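You operate a simulated robot arm through the tools that you are given. There is no shell and no other tool. Be economical: measure what you need, move in short steps, check, and stop when the job is done.

You run a simulated robot arm. Do the job below in one go: nothing can be reset, and whatever is moved stays where it is left.

JOB
Take the small carton with the smallest size on its label from the top of the low bench and put it on top of the brown carton there.

It is judged by the outcome, as a careful person would: the job done as asked, and still so three seconds after it is handed in. It fails if anything else is knocked over, pushed out of place, dropped, spilled or broken.

ROBOT AND FRAMES
A 7-joint arm with a two-finger parallel gripper, fixed in place. Base frame: the origin is at the foot of the arm, x ahead of it, y to its left, z up; the work surface is at about z = 0. Readings come in mm, rad, newtons and seconds.
With the tool pointing down near the work surface it reaches from about 220 to 580 mm from the base axis. Its first joint turns from -1.152 to 1.152 rad. Payload 2.5 kg.
The TCP is the grasp point between the finger pads, 23 mm short of the fingertips. In the tool frame z runs along the fingers and y along their closing line. The gripper opens to 94 mm. The fingers are 38 mm wide and 10 mm thick; the gripper's body (54 by 96 mm) begins 39 mm behind the TCP.
Orientation is that of the tool frame in the base frame, as a unit quaternion [w, x, y, z]. With the fingers straight down and closing along the base's y, the tool's x points along the base's -x, its y along +y and its z along -z.

CONTROLS
- The arm moves only by the tool nudge_tool. Its argument "moves" is a list of rows, each a list of 3 entries, a list of its own where there are three numbers: the shift along the tool's x, y, z in mm, then the turn about the tool's z in rad, then the opening in per cent of the stroke, from 0 (shut) to 100 (fully open). In form: [[[dx, dy, dz], yaw, claw], ...]. A call has 1 to 12 rows; each row shifts and turns the commanded pose from where the row before left it, along the tool's axes as they then stand. Each row takes 0.2 s and may step no farther than 50 mm and 0.15 rad from the row before; otherwise, or with a gripper value out of range, the whole call is refused. Where a pose cannot be reached the arm comes as near as it can. A force on the tool above 40 N (or 10 N above the force at the start of the call, whichever is more), or a blocked arm, ends the call early, and 0.2 s more pass. The fingers move at their own pace (about 108 mm/s each) and stop on an object; they squeeze with about 30 N. The grip force told is the motor's: it shows also when the fingers shut on nothing. Time passes only in rows, and 0.2 s behind the last, so rows that do not move let the fingers close. The reply holds the time, the measured pose of the TCP, the force on the tool along the base axes, the opening and the grip force, in the units named above and with some noise, and new pictures: "views" is both (left out), scene, wrist or none.
- Cameras (640 x 400 px; columns grow to the right, rows downward): "scene" is fixed at [102.6, -399.5, 543.2]; the picture's right is [0.94, -0.35, 0.00], its down [-0.21, -0.55, -0.81] and it looks along [0.29, 0.76, -0.59] (base axes); focal length 351 px, centre (320, 200). "wrist" rides on the gripper at [-39, 0, -44] in the tool frame; the picture's right is [0.00, -1.00, 0.00], its down [0.97, 0.00, -0.24] and it looks along [0.24, 0.00, 0.97] (tool axes); focal length 218 px, centre (320, 200). There is no depth. A picture from a camera that has moved, and an enlarged one, comes with that camera's place and axes in the base frame and with its lens.
- inspect(camera, box): a new picture of the part [left, top, right, bottom] of that camera's present view, enlarged. No time passes.
- sign_off(): hands the job in; it is judged then, once.

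Go step by step. Nothing tells you positions but the pictures and the camera data: compare them with the known pose of the tool, close in by small moves and look again before you grip or let go. The budget is 90 turns and 150 pictures, counting those below and the enlarged ones. Unless the task says otherwise, let go and move clear before handing in, and close with one line.

The tools are called by a JSON object that holds its "name" and its "arguments". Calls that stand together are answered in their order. nudge_tool: Moves the arm, as the interface text tells. Its arguments: {"type":"object","properties":{"moves":{"type":"array","items":{"type":"array"}},"views":{"type":"string","enum":["both","scene","wrist","none"]}},"required":["moves"]} The other tools are called the same way: inspect (camera, box) takes an enlarged picture of a part of a camera's view; sign_off () hands the job in.

At the start:

```text
clock: 0.0
tool_pos: [297.9, 192.3, 290.9]
tool_rot: [0.0, 0.001, 1.0, 0.0]
ft_force: [-0.5, 0.3, 0.1]
finger_gap: 93.9
grip_force: 0.1
```

scene: 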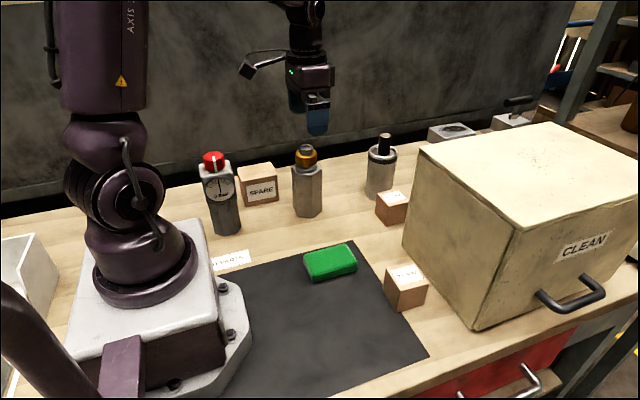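
wrist: 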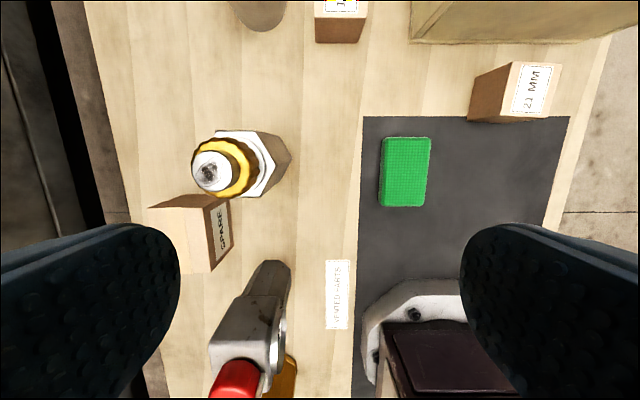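

I see several small cartons and a large cream box; I need to read the labels first.

{"name": "inspect", "arguments": {"camera": "scene", "box": [340, 160, 460, 320]}}

{"name": "inspect", "arguments": {"camera": "wrist", "box": [280, 0, 600, 140]}}

{"name": "inspect", "arguments": {"camera": "scene", "box": [180, 130, 340, 290]}}

{"name": "inspect", "arguments": {"camera": "scene", "box": [400, 60, 640, 220]}}

```text
2.50 times, centred on (400, 240) of scene
camera zoom: at [102.6, -399.5, 543.2], right [0.94, -0.35, 0.0], down [-0.21, -0.55, -0.81], along [0.29, 0.76, -0.59], focal length 878 px, centre (120, 100)
```

zoom: 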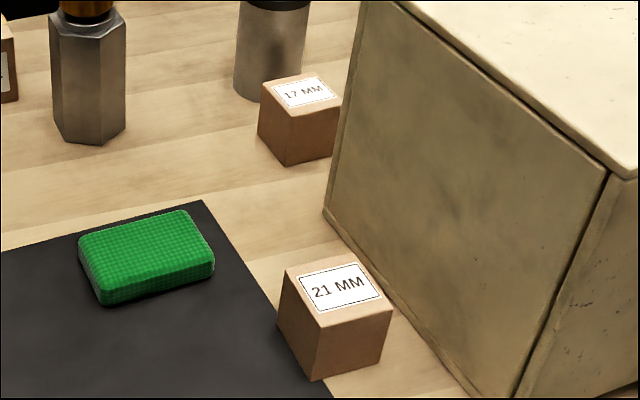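

```text
2.00 times, centred on (440, 70) of wrist
camera zoom: at [337.6, 192.5, 335.0], right [0.0, -1.0, 0.0], down [-0.97, 0.0, 0.24], along [-0.24, 0.0, -0.97], focal length 436 px, centre (80, 460)
```

zoom: 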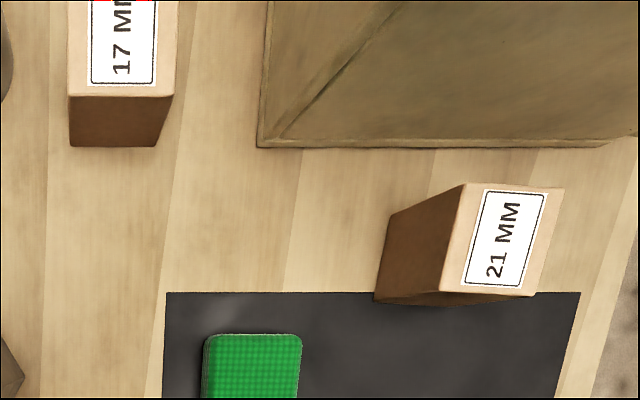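

```text
2.50 times, centred on (260, 210) of scene
camera zoom: at [102.6, -399.5, 543.2], right [0.94, -0.35, 0.0], down [-0.21, -0.55, -0.81], along [0.29, 0.76, -0.59], focal length 878 px, centre (470, 175)
```

zoom: 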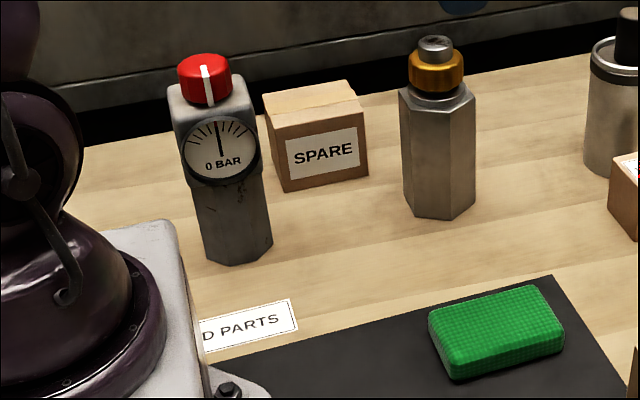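

```text
2.50 times, centred on (520, 140) of scene
camera zoom: at [102.6, -399.5, 543.2], right [0.94, -0.35, 0.0], down [-0.21, -0.55, -0.81], along [0.29, 0.76, -0.59], focal length 878 px, centre (-180, 350)
```

zoom: 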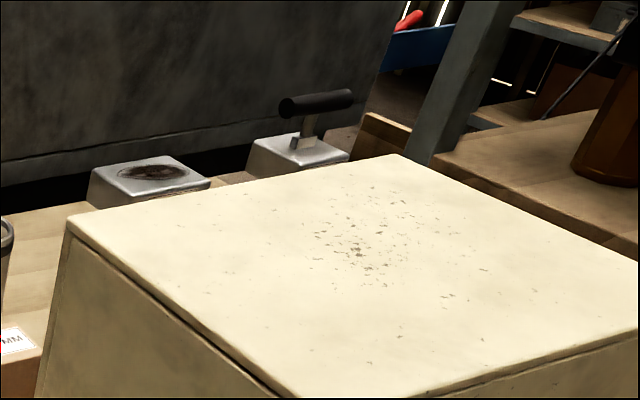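

The candidates so far read 17 MM and 21 MM, and the brown SPARE carton is back left. The big cream box may hide another carton, so I'll look from farther forward.

{"name": "nudge_tool", "arguments": {"moves": [[[-40, 0, -15], 0, 100], [[-40, 0, -15], 0, 100], [[-40, 0, -15], 0, 100], [[-40, 0, 0], 0, 100], [[0, 0, 0], 0, 100]]}}

```text
clock: 1.2
tool_pos: [459.2, 191.7, 335.6]
tool_rot: [0.0, 0.0, 1.0, 0.0]
ft_force: [0.8, 0.7, -0.2]
finger_gap: 94.0
grip_force: 0.1
camera wrist: at [497.8, 193.1, 379.8], right [0.0, -1.0, 0.0], down [-0.97, 0.0, 0.24], along [-0.24, 0.0, -0.97], focal length 218 px, centre (320, 200)
```

scene: 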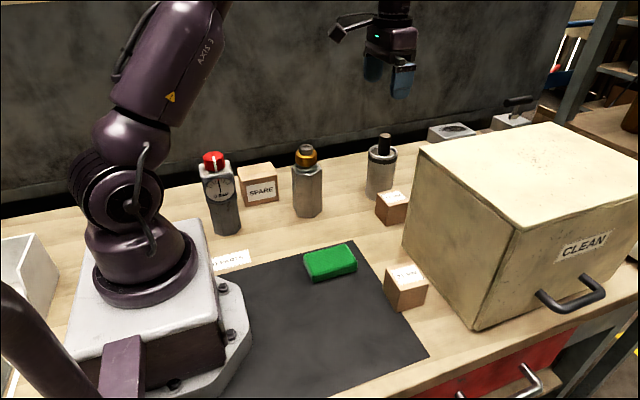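
wrist: 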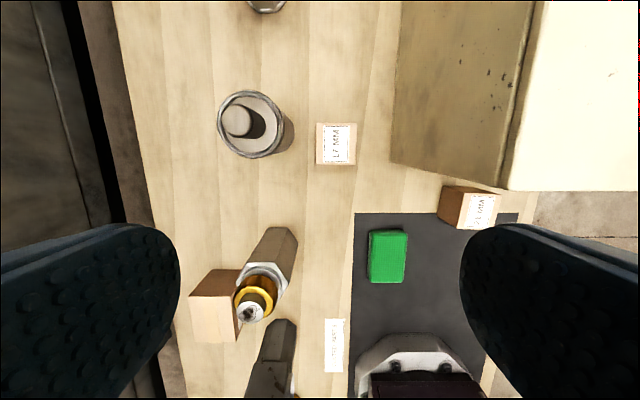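

The only other labelled carton is the 21 MM one, so 17 MM looks smallest. I'll enlarge it and SPARE to measure them.

{"name": "inspect", "arguments": {"camera": "wrist", "box": [280, 100, 400, 175]}}

{"name": "inspect", "arguments": {"camera": "wrist", "box": [160, 220, 320, 360]}}

{"name": "inspect", "arguments": {"camera": "wrist", "box": [400, 160, 560, 260]}}

```text
5.33 times, centred on (340, 138) of wrist
camera zoom: at [497.8, 193.1, 379.8], right [0.0, -1.0, 0.0], down [-0.97, 0.0, 0.24], along [-0.24, 0.0, -0.97], focal length 1164 px, centre (213, 533)
```

zoom: 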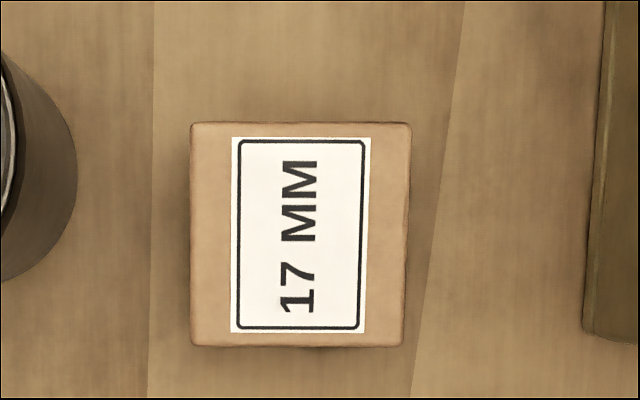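

```text
2.86 times, centred on (240, 290) of wrist
camera zoom: at [497.8, 193.1, 379.8], right [0.0, -1.0, 0.0], down [-0.97, 0.0, 0.24], along [-0.24, 0.0, -0.97], focal length 624 px, centre (549, -57)
```

zoom: 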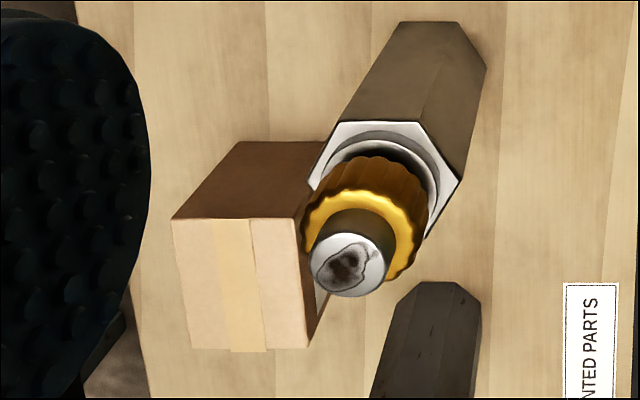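

```text
4.00 times, centred on (480, 210) of wrist
camera zoom: at [497.8, 193.1, 379.8], right [0.0, -1.0, 0.0], down [-0.97, 0.0, 0.24], along [-0.24, 0.0, -0.97], focal length 873 px, centre (-320, 160)
```

zoom: 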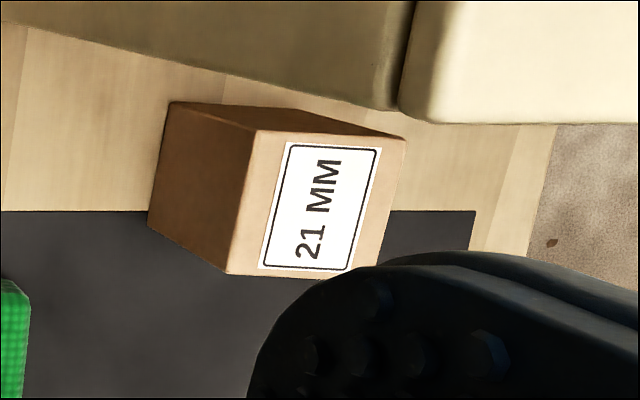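

17 MM is the smallest, at about (500, 170), roughly 58 mm wide. SPARE's top is near (225, 367, 78). I'll move above the carton and look again.

{"name": "nudge_tool", "arguments": {"moves": [[[-20, -11, 40], 0, 85], [[-21, -11, 40], 0, 85], [[0, 0, 40], 0, 85], [[0, 0, 30], 0, 85], [[0, 0, 0], 0, 85]]}}

```text
clock: 2.4
tool_pos: [500.9, 171.0, 186.7]
tool_rot: [0.0, 0.001, 1.0, 0.0]
ft_force: [-0.7, -0.2, -0.2]
finger_gap: 80.5
grip_force: 0.0
camera wrist: at [539.1, 171.2, 229.5], right [0.0, -1.0, 0.0], down [-0.97, 0.0, 0.24], along [-0.24, 0.0, -0.97], focal length 218 px, centre (320, 200)
```

scene: 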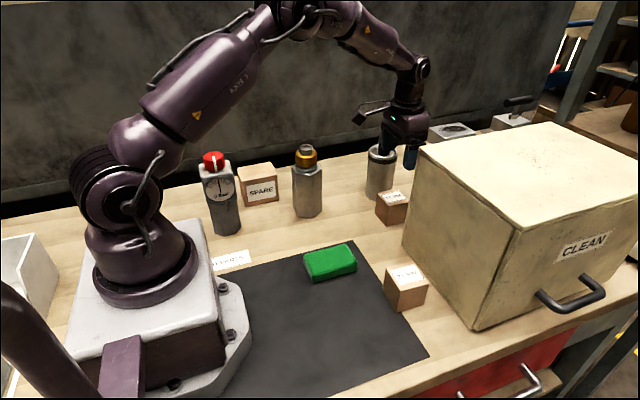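
wrist: 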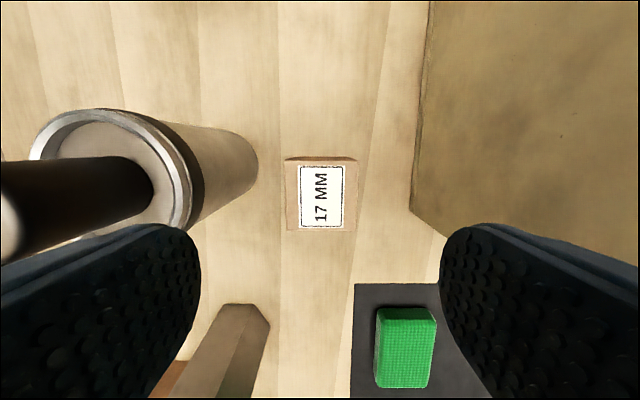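

The carton is centred under the tool. I'll enlarge both views to settle its height before descending.

{"name": "inspect", "arguments": {"camera": "wrist", "box": [260, 140, 380, 245]}}

{"name": "inspect", "arguments": {"camera": "scene", "box": [360, 140, 440, 240]}}

```text
3.81 times, centred on (320, 192) of wrist
camera zoom: at [539.1, 171.2, 229.5], right [0.0, -1.0, 0.0], down [-0.97, 0.0, 0.24], along [-0.24, 0.0, -0.97], focal length 832 px, centre (320, 229)
```

zoom: 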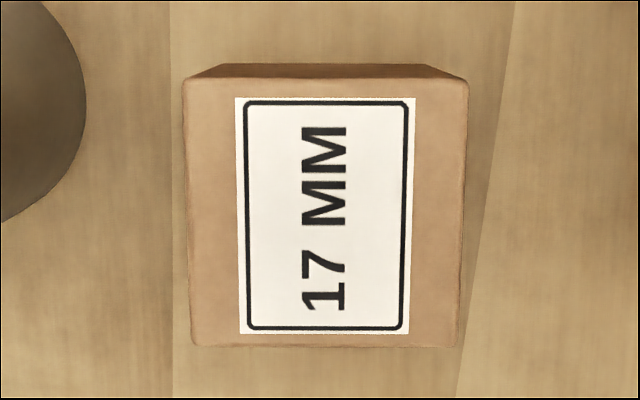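

```text
4.00 times, centred on (400, 190) of scene
camera zoom: at [102.6, -399.5, 543.2], right [0.94, -0.35, 0.0], down [-0.21, -0.55, -0.81], along [0.29, 0.76, -0.59], focal length 1405 px, centre (0, 240)
```

zoom: 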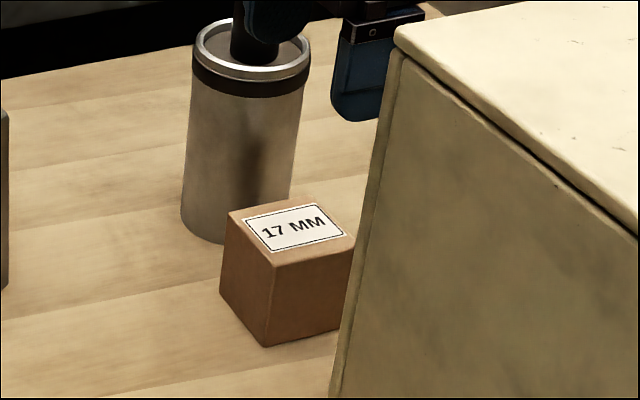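

The carton is about a 58 mm cube, centred and square to the tool, with the cylinder well clear of the fingers. I'll descend to grip height.

{"name": "nudge_tool", "arguments": {"moves": [[[0, 0, 30], 0, 85], [[0, 0, 30], 0, 85], [[0, 0, 30], 0, 85], [[0, 0, 30], 0, 85], [[0, 0, 28], 0, 85], [[0, 0, 0], 0, 85]]}}

```text
clock: 3.8
tool_pos: [499.1, 169.5, 38.2]
tool_rot: [0.0, 0.0, 1.0, 0.0]
ft_force: [0.0, 0.0, -0.1]
finger_gap: 79.8
grip_force: 0.0
camera wrist: at [538.6, 169.7, 82.0], right [0.0, -1.0, 0.0], down [-0.97, 0.0, 0.24], along [-0.24, 0.0, -0.97], focal length 218 px, centre (320, 200)
```

scene: 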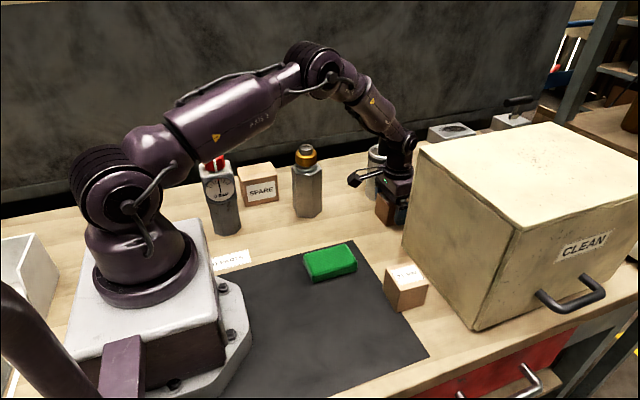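
wrist: 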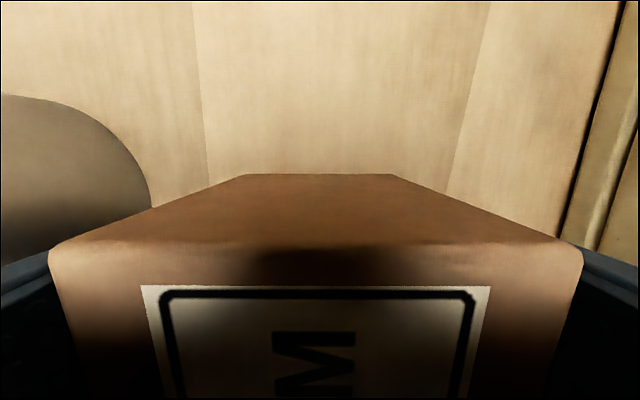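

The fingers straddle the carton evenly. I'll close and lift slightly.

{"name": "nudge_tool", "arguments": {"moves": [[[0, 0, 0], 0, 40], [[0, 0, 0], 0, 40], [[0, 0, 0], 0, 40], [[0, 0, -15], 0, 40], [[0, 0, -20], 0, 40], [[0, 0, 0], 0, 40]]}}

```text
clock: 5.2
tool_pos: [500.1, 168.9, 72.3]
tool_rot: [0.0, 0.0, 1.0, -0.001]
ft_force: [-0.6, 0.8, -1.5]
finger_gap: 57.8
grip_force: 30.0
camera wrist: at [538.2, 169.6, 116.9], right [0.0, -1.0, 0.0], down [-0.97, 0.0, 0.24], along [-0.24, 0.0, -0.97], focal length 218 px, centre (320, 200)
```

scene: 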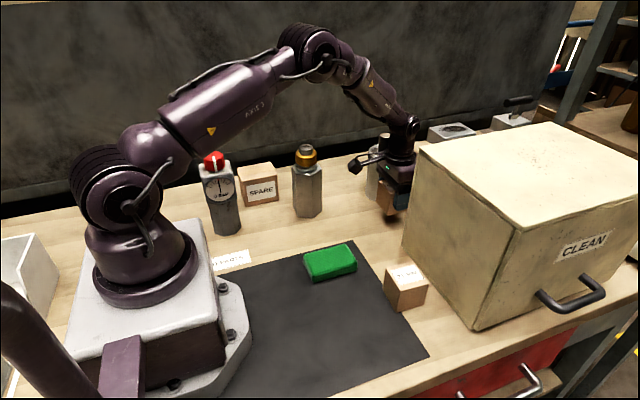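
wrist: 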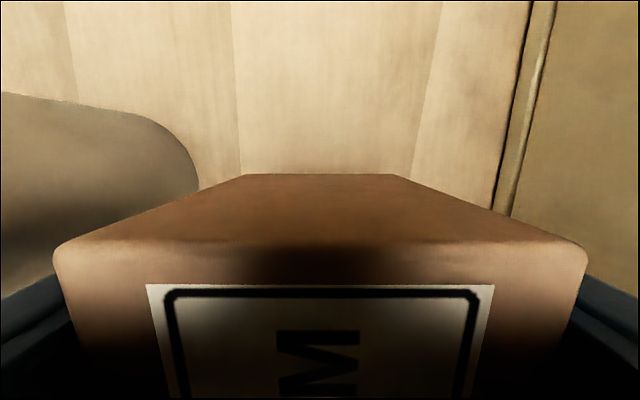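

It's held. I'll lift high and swing over toward SPARE, stopping short to look.

{"name": "nudge_tool", "arguments": {"moves": [[[0, 0, -40], 0, 40], [[0, 0, -40], 0, 40], [[0, 0, -40], 0, 40], [[0, 0, -40], 0, 40], [[0, 0, -40], 0, 40], [[0, 0, -40], 0, 40], [[40, 25, 0], 0, 40], [[40, 25, 0], 0, 40], [[40, 25, 0], 0, 40], [[40, 25, 0], 0, 40], [[0, 0, 0], 0, 40]]}}

```text
clock: 7.6
tool_pos: [339.9, 271.2, 314.9]
tool_rot: [0.001, 0.0, 1.0, 0.0]
ft_force: [0.5, -0.2, -0.9]
finger_gap: 57.9
grip_force: 30.4
camera wrist: at [378.3, 271.5, 357.9], right [0.0, -1.0, 0.0], down [-0.97, 0.0, 0.24], along [-0.24, 0.0, -0.97], focal length 218 px, centre (320, 200)
```

scene: 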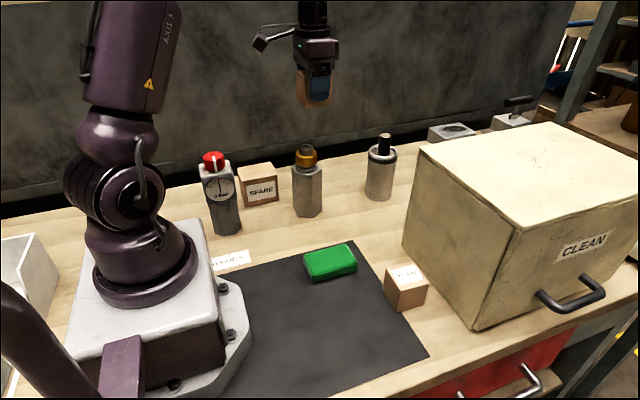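
wrist: 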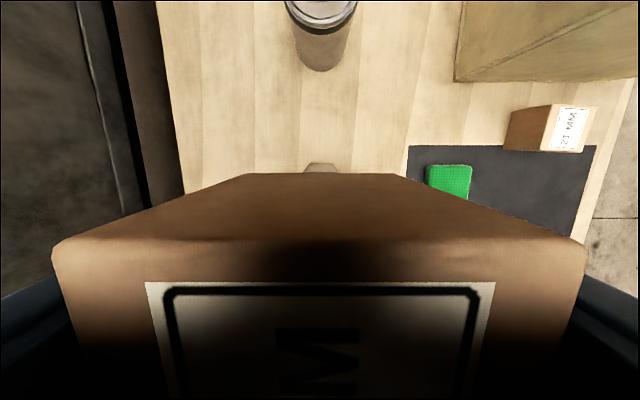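

I'll measure SPARE precisely from the scene camera before going over it.

{"name": "inspect", "arguments": {"camera": "scene", "box": [220, 150, 300, 220]}}

```text
5.71 times, centred on (260, 185) of scene
camera zoom: at [102.6, -399.5, 543.2], right [0.94, -0.35, 0.0], down [-0.21, -0.55, -0.81], along [0.29, 0.76, -0.59], focal length 2007 px, centre (663, 286)
```

zoom: 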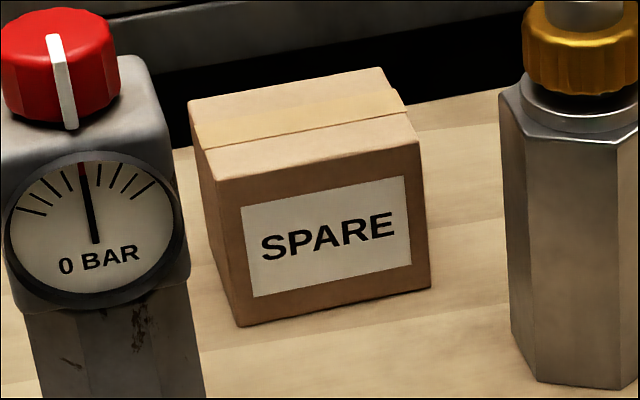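

SPARE spans x 175–264, y 337–408, top z ≈ 78, square to the base axes; its centre is about (220, 372). I'll move above it and lower partway.

{"name": "nudge_tool", "arguments": {"moves": [[[30, 25, 0], 0, 40], [[30, 25, 0], 0, 40], [[30, 25, 0], 0, 40], [[30, 26, 0], 0, 40], [[0, 0, 0], 0, 40], [[0, 0, 40], 0, 40], [[0, 0, 40], 0, 40], [[0, 0, 0], 0, 40]]}}

```text
clock: 9.4
tool_pos: [220.1, 371.6, 233.0]
tool_rot: [0.0, 0.0, 1.0, 0.0]
ft_force: [0.1, -0.1, -2.2]
finger_gap: 57.8
grip_force: 30.0
camera wrist: at [258.7, 371.8, 276.0], right [0.0, -1.0, 0.0], down [-0.97, 0.0, 0.24], along [-0.24, 0.0, -0.97], focal length 218 px, centre (320, 200)
```

scene: 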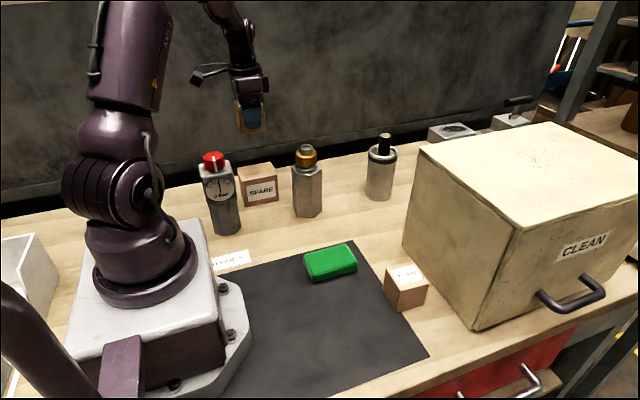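
wrist: 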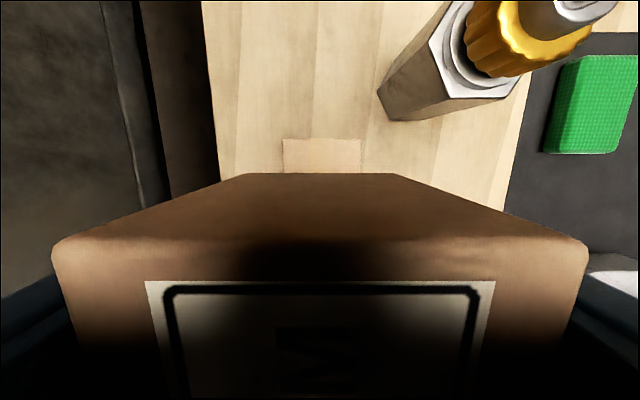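

The wrist view shows SPARE centred under the carton. I'll lower to just above its top.

{"name": "nudge_tool", "arguments": {"moves": [[[0, 0, 30], 0, 40], [[0, 0, 30], 0, 40], [[0, 0, 25], 0, 40], [[0, 0, 20], 0, 40], [[0, 0, 0], 0, 40]]}}

{"name": "inspect", "arguments": {"camera": "scene", "box": [190, 110, 320, 220]}}

```text
clock: 10.6
tool_pos: [220.4, 371.1, 127.2]
tool_rot: [0.001, 0.001, 1.0, 0.0]
ft_force: [0.4, -0.7, -1.5]
finger_gap: 57.8
grip_force: 29.4
camera wrist: at [259.3, 371.3, 170.8], right [0.0, -1.0, 0.0], down [-0.97, 0.0, 0.24], along [-0.24, 0.0, -0.97], focal length 218 px, centre (320, 200)
```

scene: 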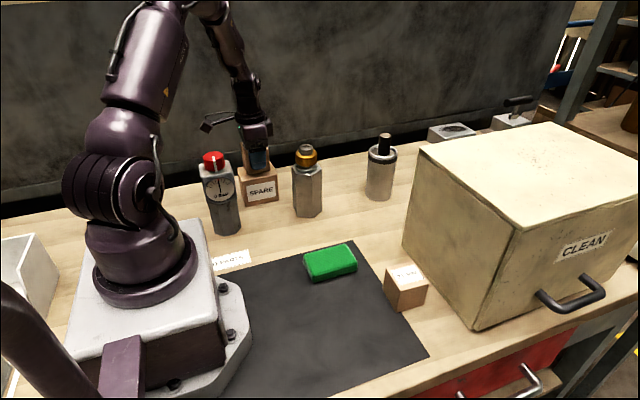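
wrist: 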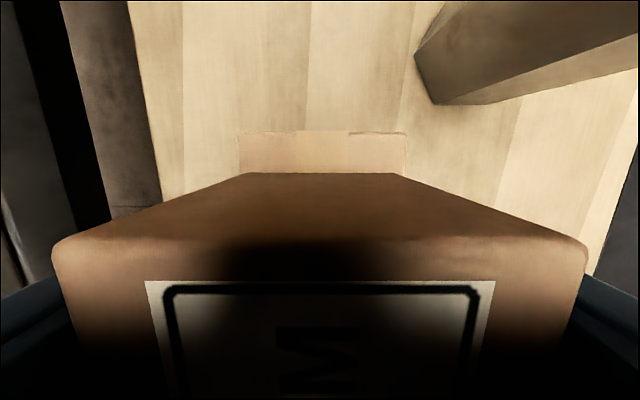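

```text
3.64 times, centred on (255, 165) of scene
camera zoom: at [102.6, -399.5, 543.2], right [0.94, -0.35, 0.0], down [-0.21, -0.55, -0.81], along [0.29, 0.76, -0.59], focal length 1277 px, centre (556, 327)
```

zoom: 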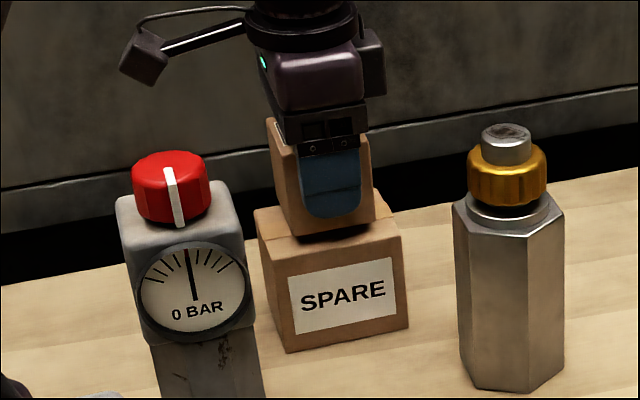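

The carton is centred about 10 mm above SPARE. I'll lower gently until contact.

{"name": "nudge_tool", "arguments": {"moves": [[[0, 0, 3], 0, 40], [[0, 0, 3], 0, 40], [[0, 0, 2], 0, 40], [[0, 0, 1.5], 0, 40], [[0, 0, 0], 0, 40]]}}

{"name": "inspect", "arguments": {"camera": "scene", "box": [220, 130, 300, 210]}}

```text
clock: 11.8
tool_pos: [220.2, 370.4, 118.8]
tool_rot: [0.0, 0.001, 1.0, 0.0]
ft_force: [-0.2, 1.2, -2.0]
finger_gap: 57.8
grip_force: 30.0
camera wrist: at [258.9, 371.4, 162.4], right [0.0, -1.0, 0.0], down [-0.97, 0.0, 0.24], along [-0.24, 0.0, -0.97], focal length 218 px, centre (320, 200)
```

scene: 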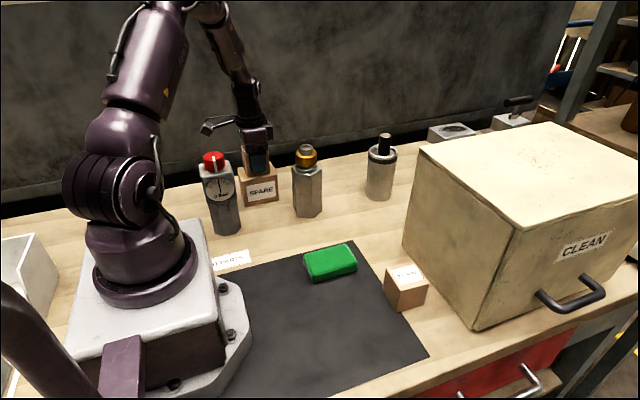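
wrist: 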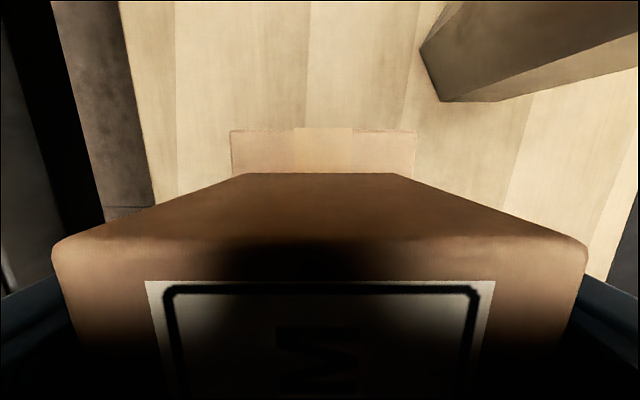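

```text
5.00 times, centred on (260, 170) of scene
camera zoom: at [102.6, -399.5, 543.2], right [0.94, -0.35, 0.0], down [-0.21, -0.55, -0.81], along [0.29, 0.76, -0.59], focal length 1756 px, centre (620, 350)
```

zoom: 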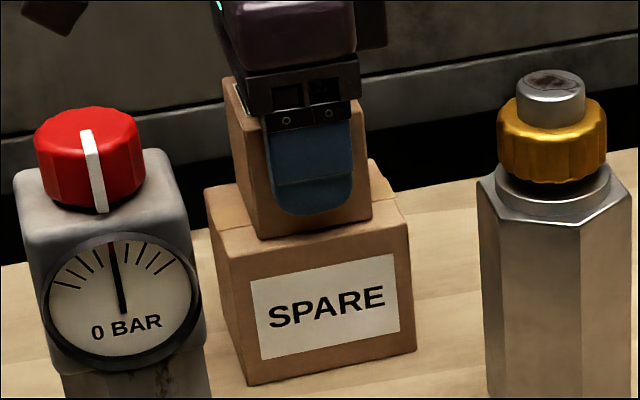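

No clear contact force yet, so it must be a few millimetres above. I'll keep going in 1 mm steps.

{"name": "nudge_tool", "arguments": {"moves": [[[0, 0, 1], 0, 40], [[0, 0, 1], 0, 40], [[0, 0, 0], 0, 40]], "views": "none"}}

```text
clock: 12.6
tool_pos: [220.1, 371.1, 116.8]
tool_rot: [0.0, 0.0, 1.0, 0.0]
ft_force: [-5.3, -9.0, 28.5]
finger_gap: 57.7
grip_force: 30.2
```

Contact is firm at z ≈ 117. I'll ease up a little to take off the load.

{"name": "nudge_tool", "arguments": {"moves": [[[0, 0, -0.7], 0, 40], [[0, 0, 0], 0, 40]]}}

```text
clock: 13.2
tool_pos: [221.4, 372.0, 118.5]
tool_rot: [0.001, 0.001, 1.0, 0.001]
ft_force: [-0.8, -4.4, 22.4]
finger_gap: 57.7
grip_force: 30.3
camera wrist: at [259.1, 372.0, 161.8], right [0.0, -1.0, 0.0], down [-0.97, 0.0, 0.24], along [-0.24, 0.0, -0.97], focal length 218 px, centre (320, 200)
```

scene: 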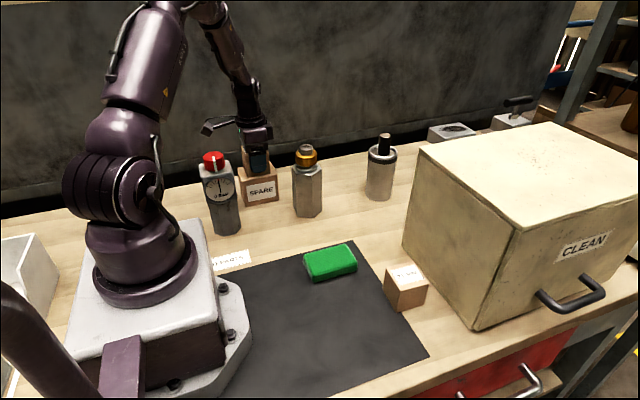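
wrist: 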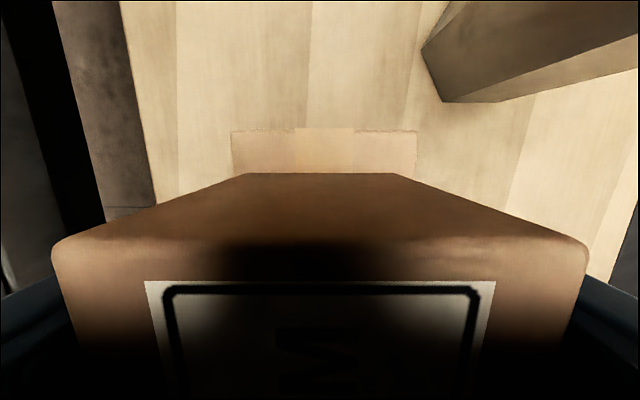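

{"name": "nudge_tool", "arguments": {"moves": [[[0, 0, -0.8], 0, 40], [[0, 0, 0], 0, 40]], "views": "none"}}

```text
clock: 13.8
tool_pos: [220.0, 371.6, 118.0]
tool_rot: [0.001, 0.0, 1.0, 0.002]
ft_force: [4.0, 2.8, 7.0]
finger_gap: 58.0
grip_force: 29.6
```

The load is light now. I'll open the fingers gradually.

{"name": "nudge_tool", "arguments": {"moves": [[[0, 0, 0], 0, 66], [[0, 0, 0], 0, 75], [[0, 0, 0], 0, 85], [[0, 0, 0], 0, 85]]}}

```text
clock: 14.8
tool_pos: [221.4, 370.5, 118.7]
tool_rot: [0.0, 0.0, 1.0, 0.0]
ft_force: [-0.1, -0.7, -0.2]
finger_gap: 79.8
grip_force: 0.0
camera wrist: at [258.6, 371.6, 162.0], right [0.0, -1.0, 0.0], down [-0.97, 0.0, 0.24], along [-0.24, 0.0, -0.97], focal length 218 px, centre (320, 200)
```

scene: 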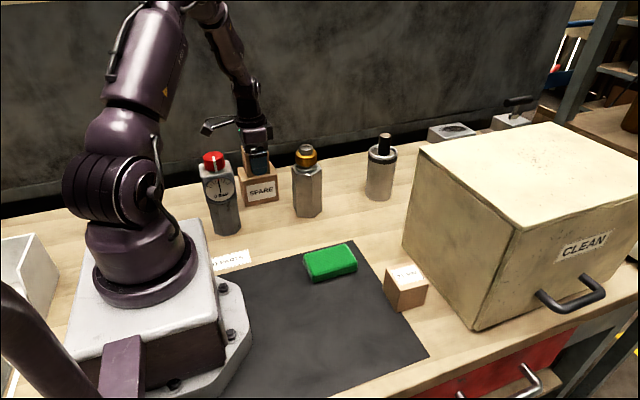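
wrist: 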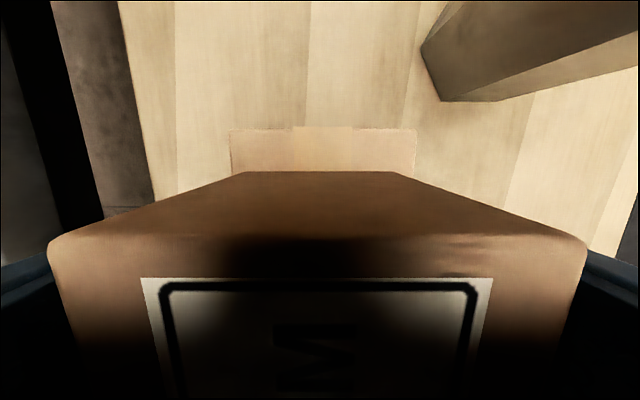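

It's released and resting. I'll rise straight up, clear of it.

{"name": "nudge_tool", "arguments": {"moves": [[[0, 0, -15], 0, 85], [[0, 0, -30], 0, 85], [[0, 0, -40], 0, 85], [[0, 0, -40], 0, 85], [[0, 0, -40], 0, 85], [[-30, -30, 0], 0, 85], [[-30, -30, 0], 0, 85], [[0, 0, 0], 0, 85]]}}

{"name": "inspect", "arguments": {"camera": "scene", "box": [190, 120, 330, 240]}}

```text
clock: 16.6
tool_pos: [279.9, 310.7, 283.9]
tool_rot: [0.0, -0.001, 1.0, 0.001]
ft_force: [0.0, 0.6, 0.6]
finger_gap: 79.8
grip_force: 0.0
camera wrist: at [318.9, 311.8, 327.4], right [0.0, -1.0, 0.0], down [-0.97, 0.0, 0.24], along [-0.24, 0.0, -0.97], focal length 218 px, centre (320, 200)
```

scene: 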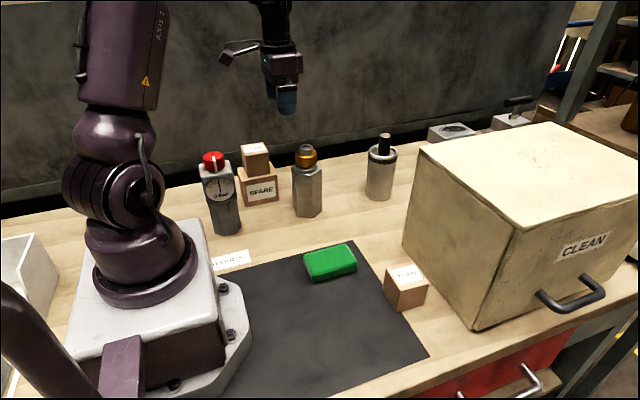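
wrist: 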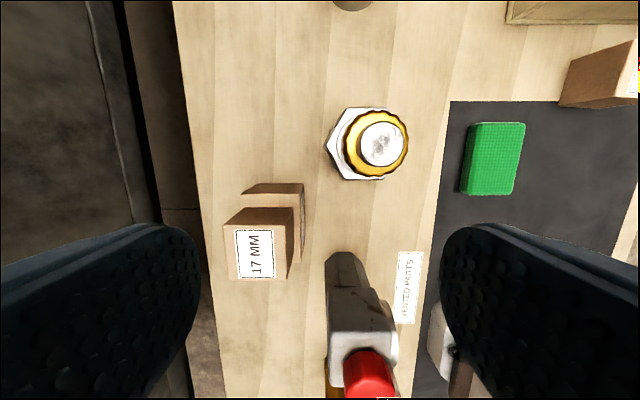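

```text
3.33 times, centred on (260, 180) of scene
camera zoom: at [102.6, -399.5, 543.2], right [0.94, -0.35, 0.0], down [-0.21, -0.55, -0.81], along [0.29, 0.76, -0.59], focal length 1171 px, centre (520, 267)
```

zoom: 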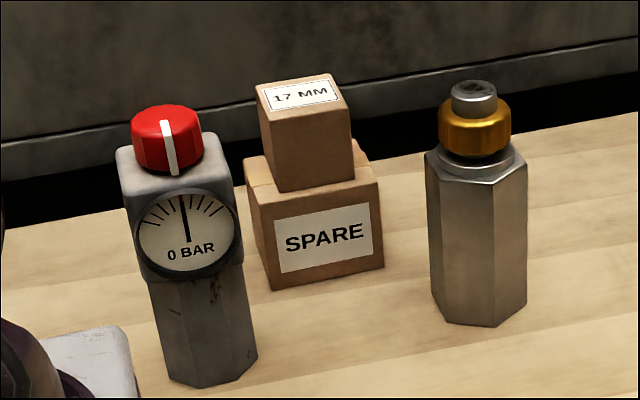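

The 17 MM carton sits squarely on SPARE, the arm is clear, and nothing else has moved. I'm handing it in.

{"name": "sign_off", "arguments": {}}

```text
The job is handed in.
```

The 17 MM carton, the smaller of the two sized cartons I could see (the other is 21 MM), is now on top of the brown SPARE carton, and the job is handed in.
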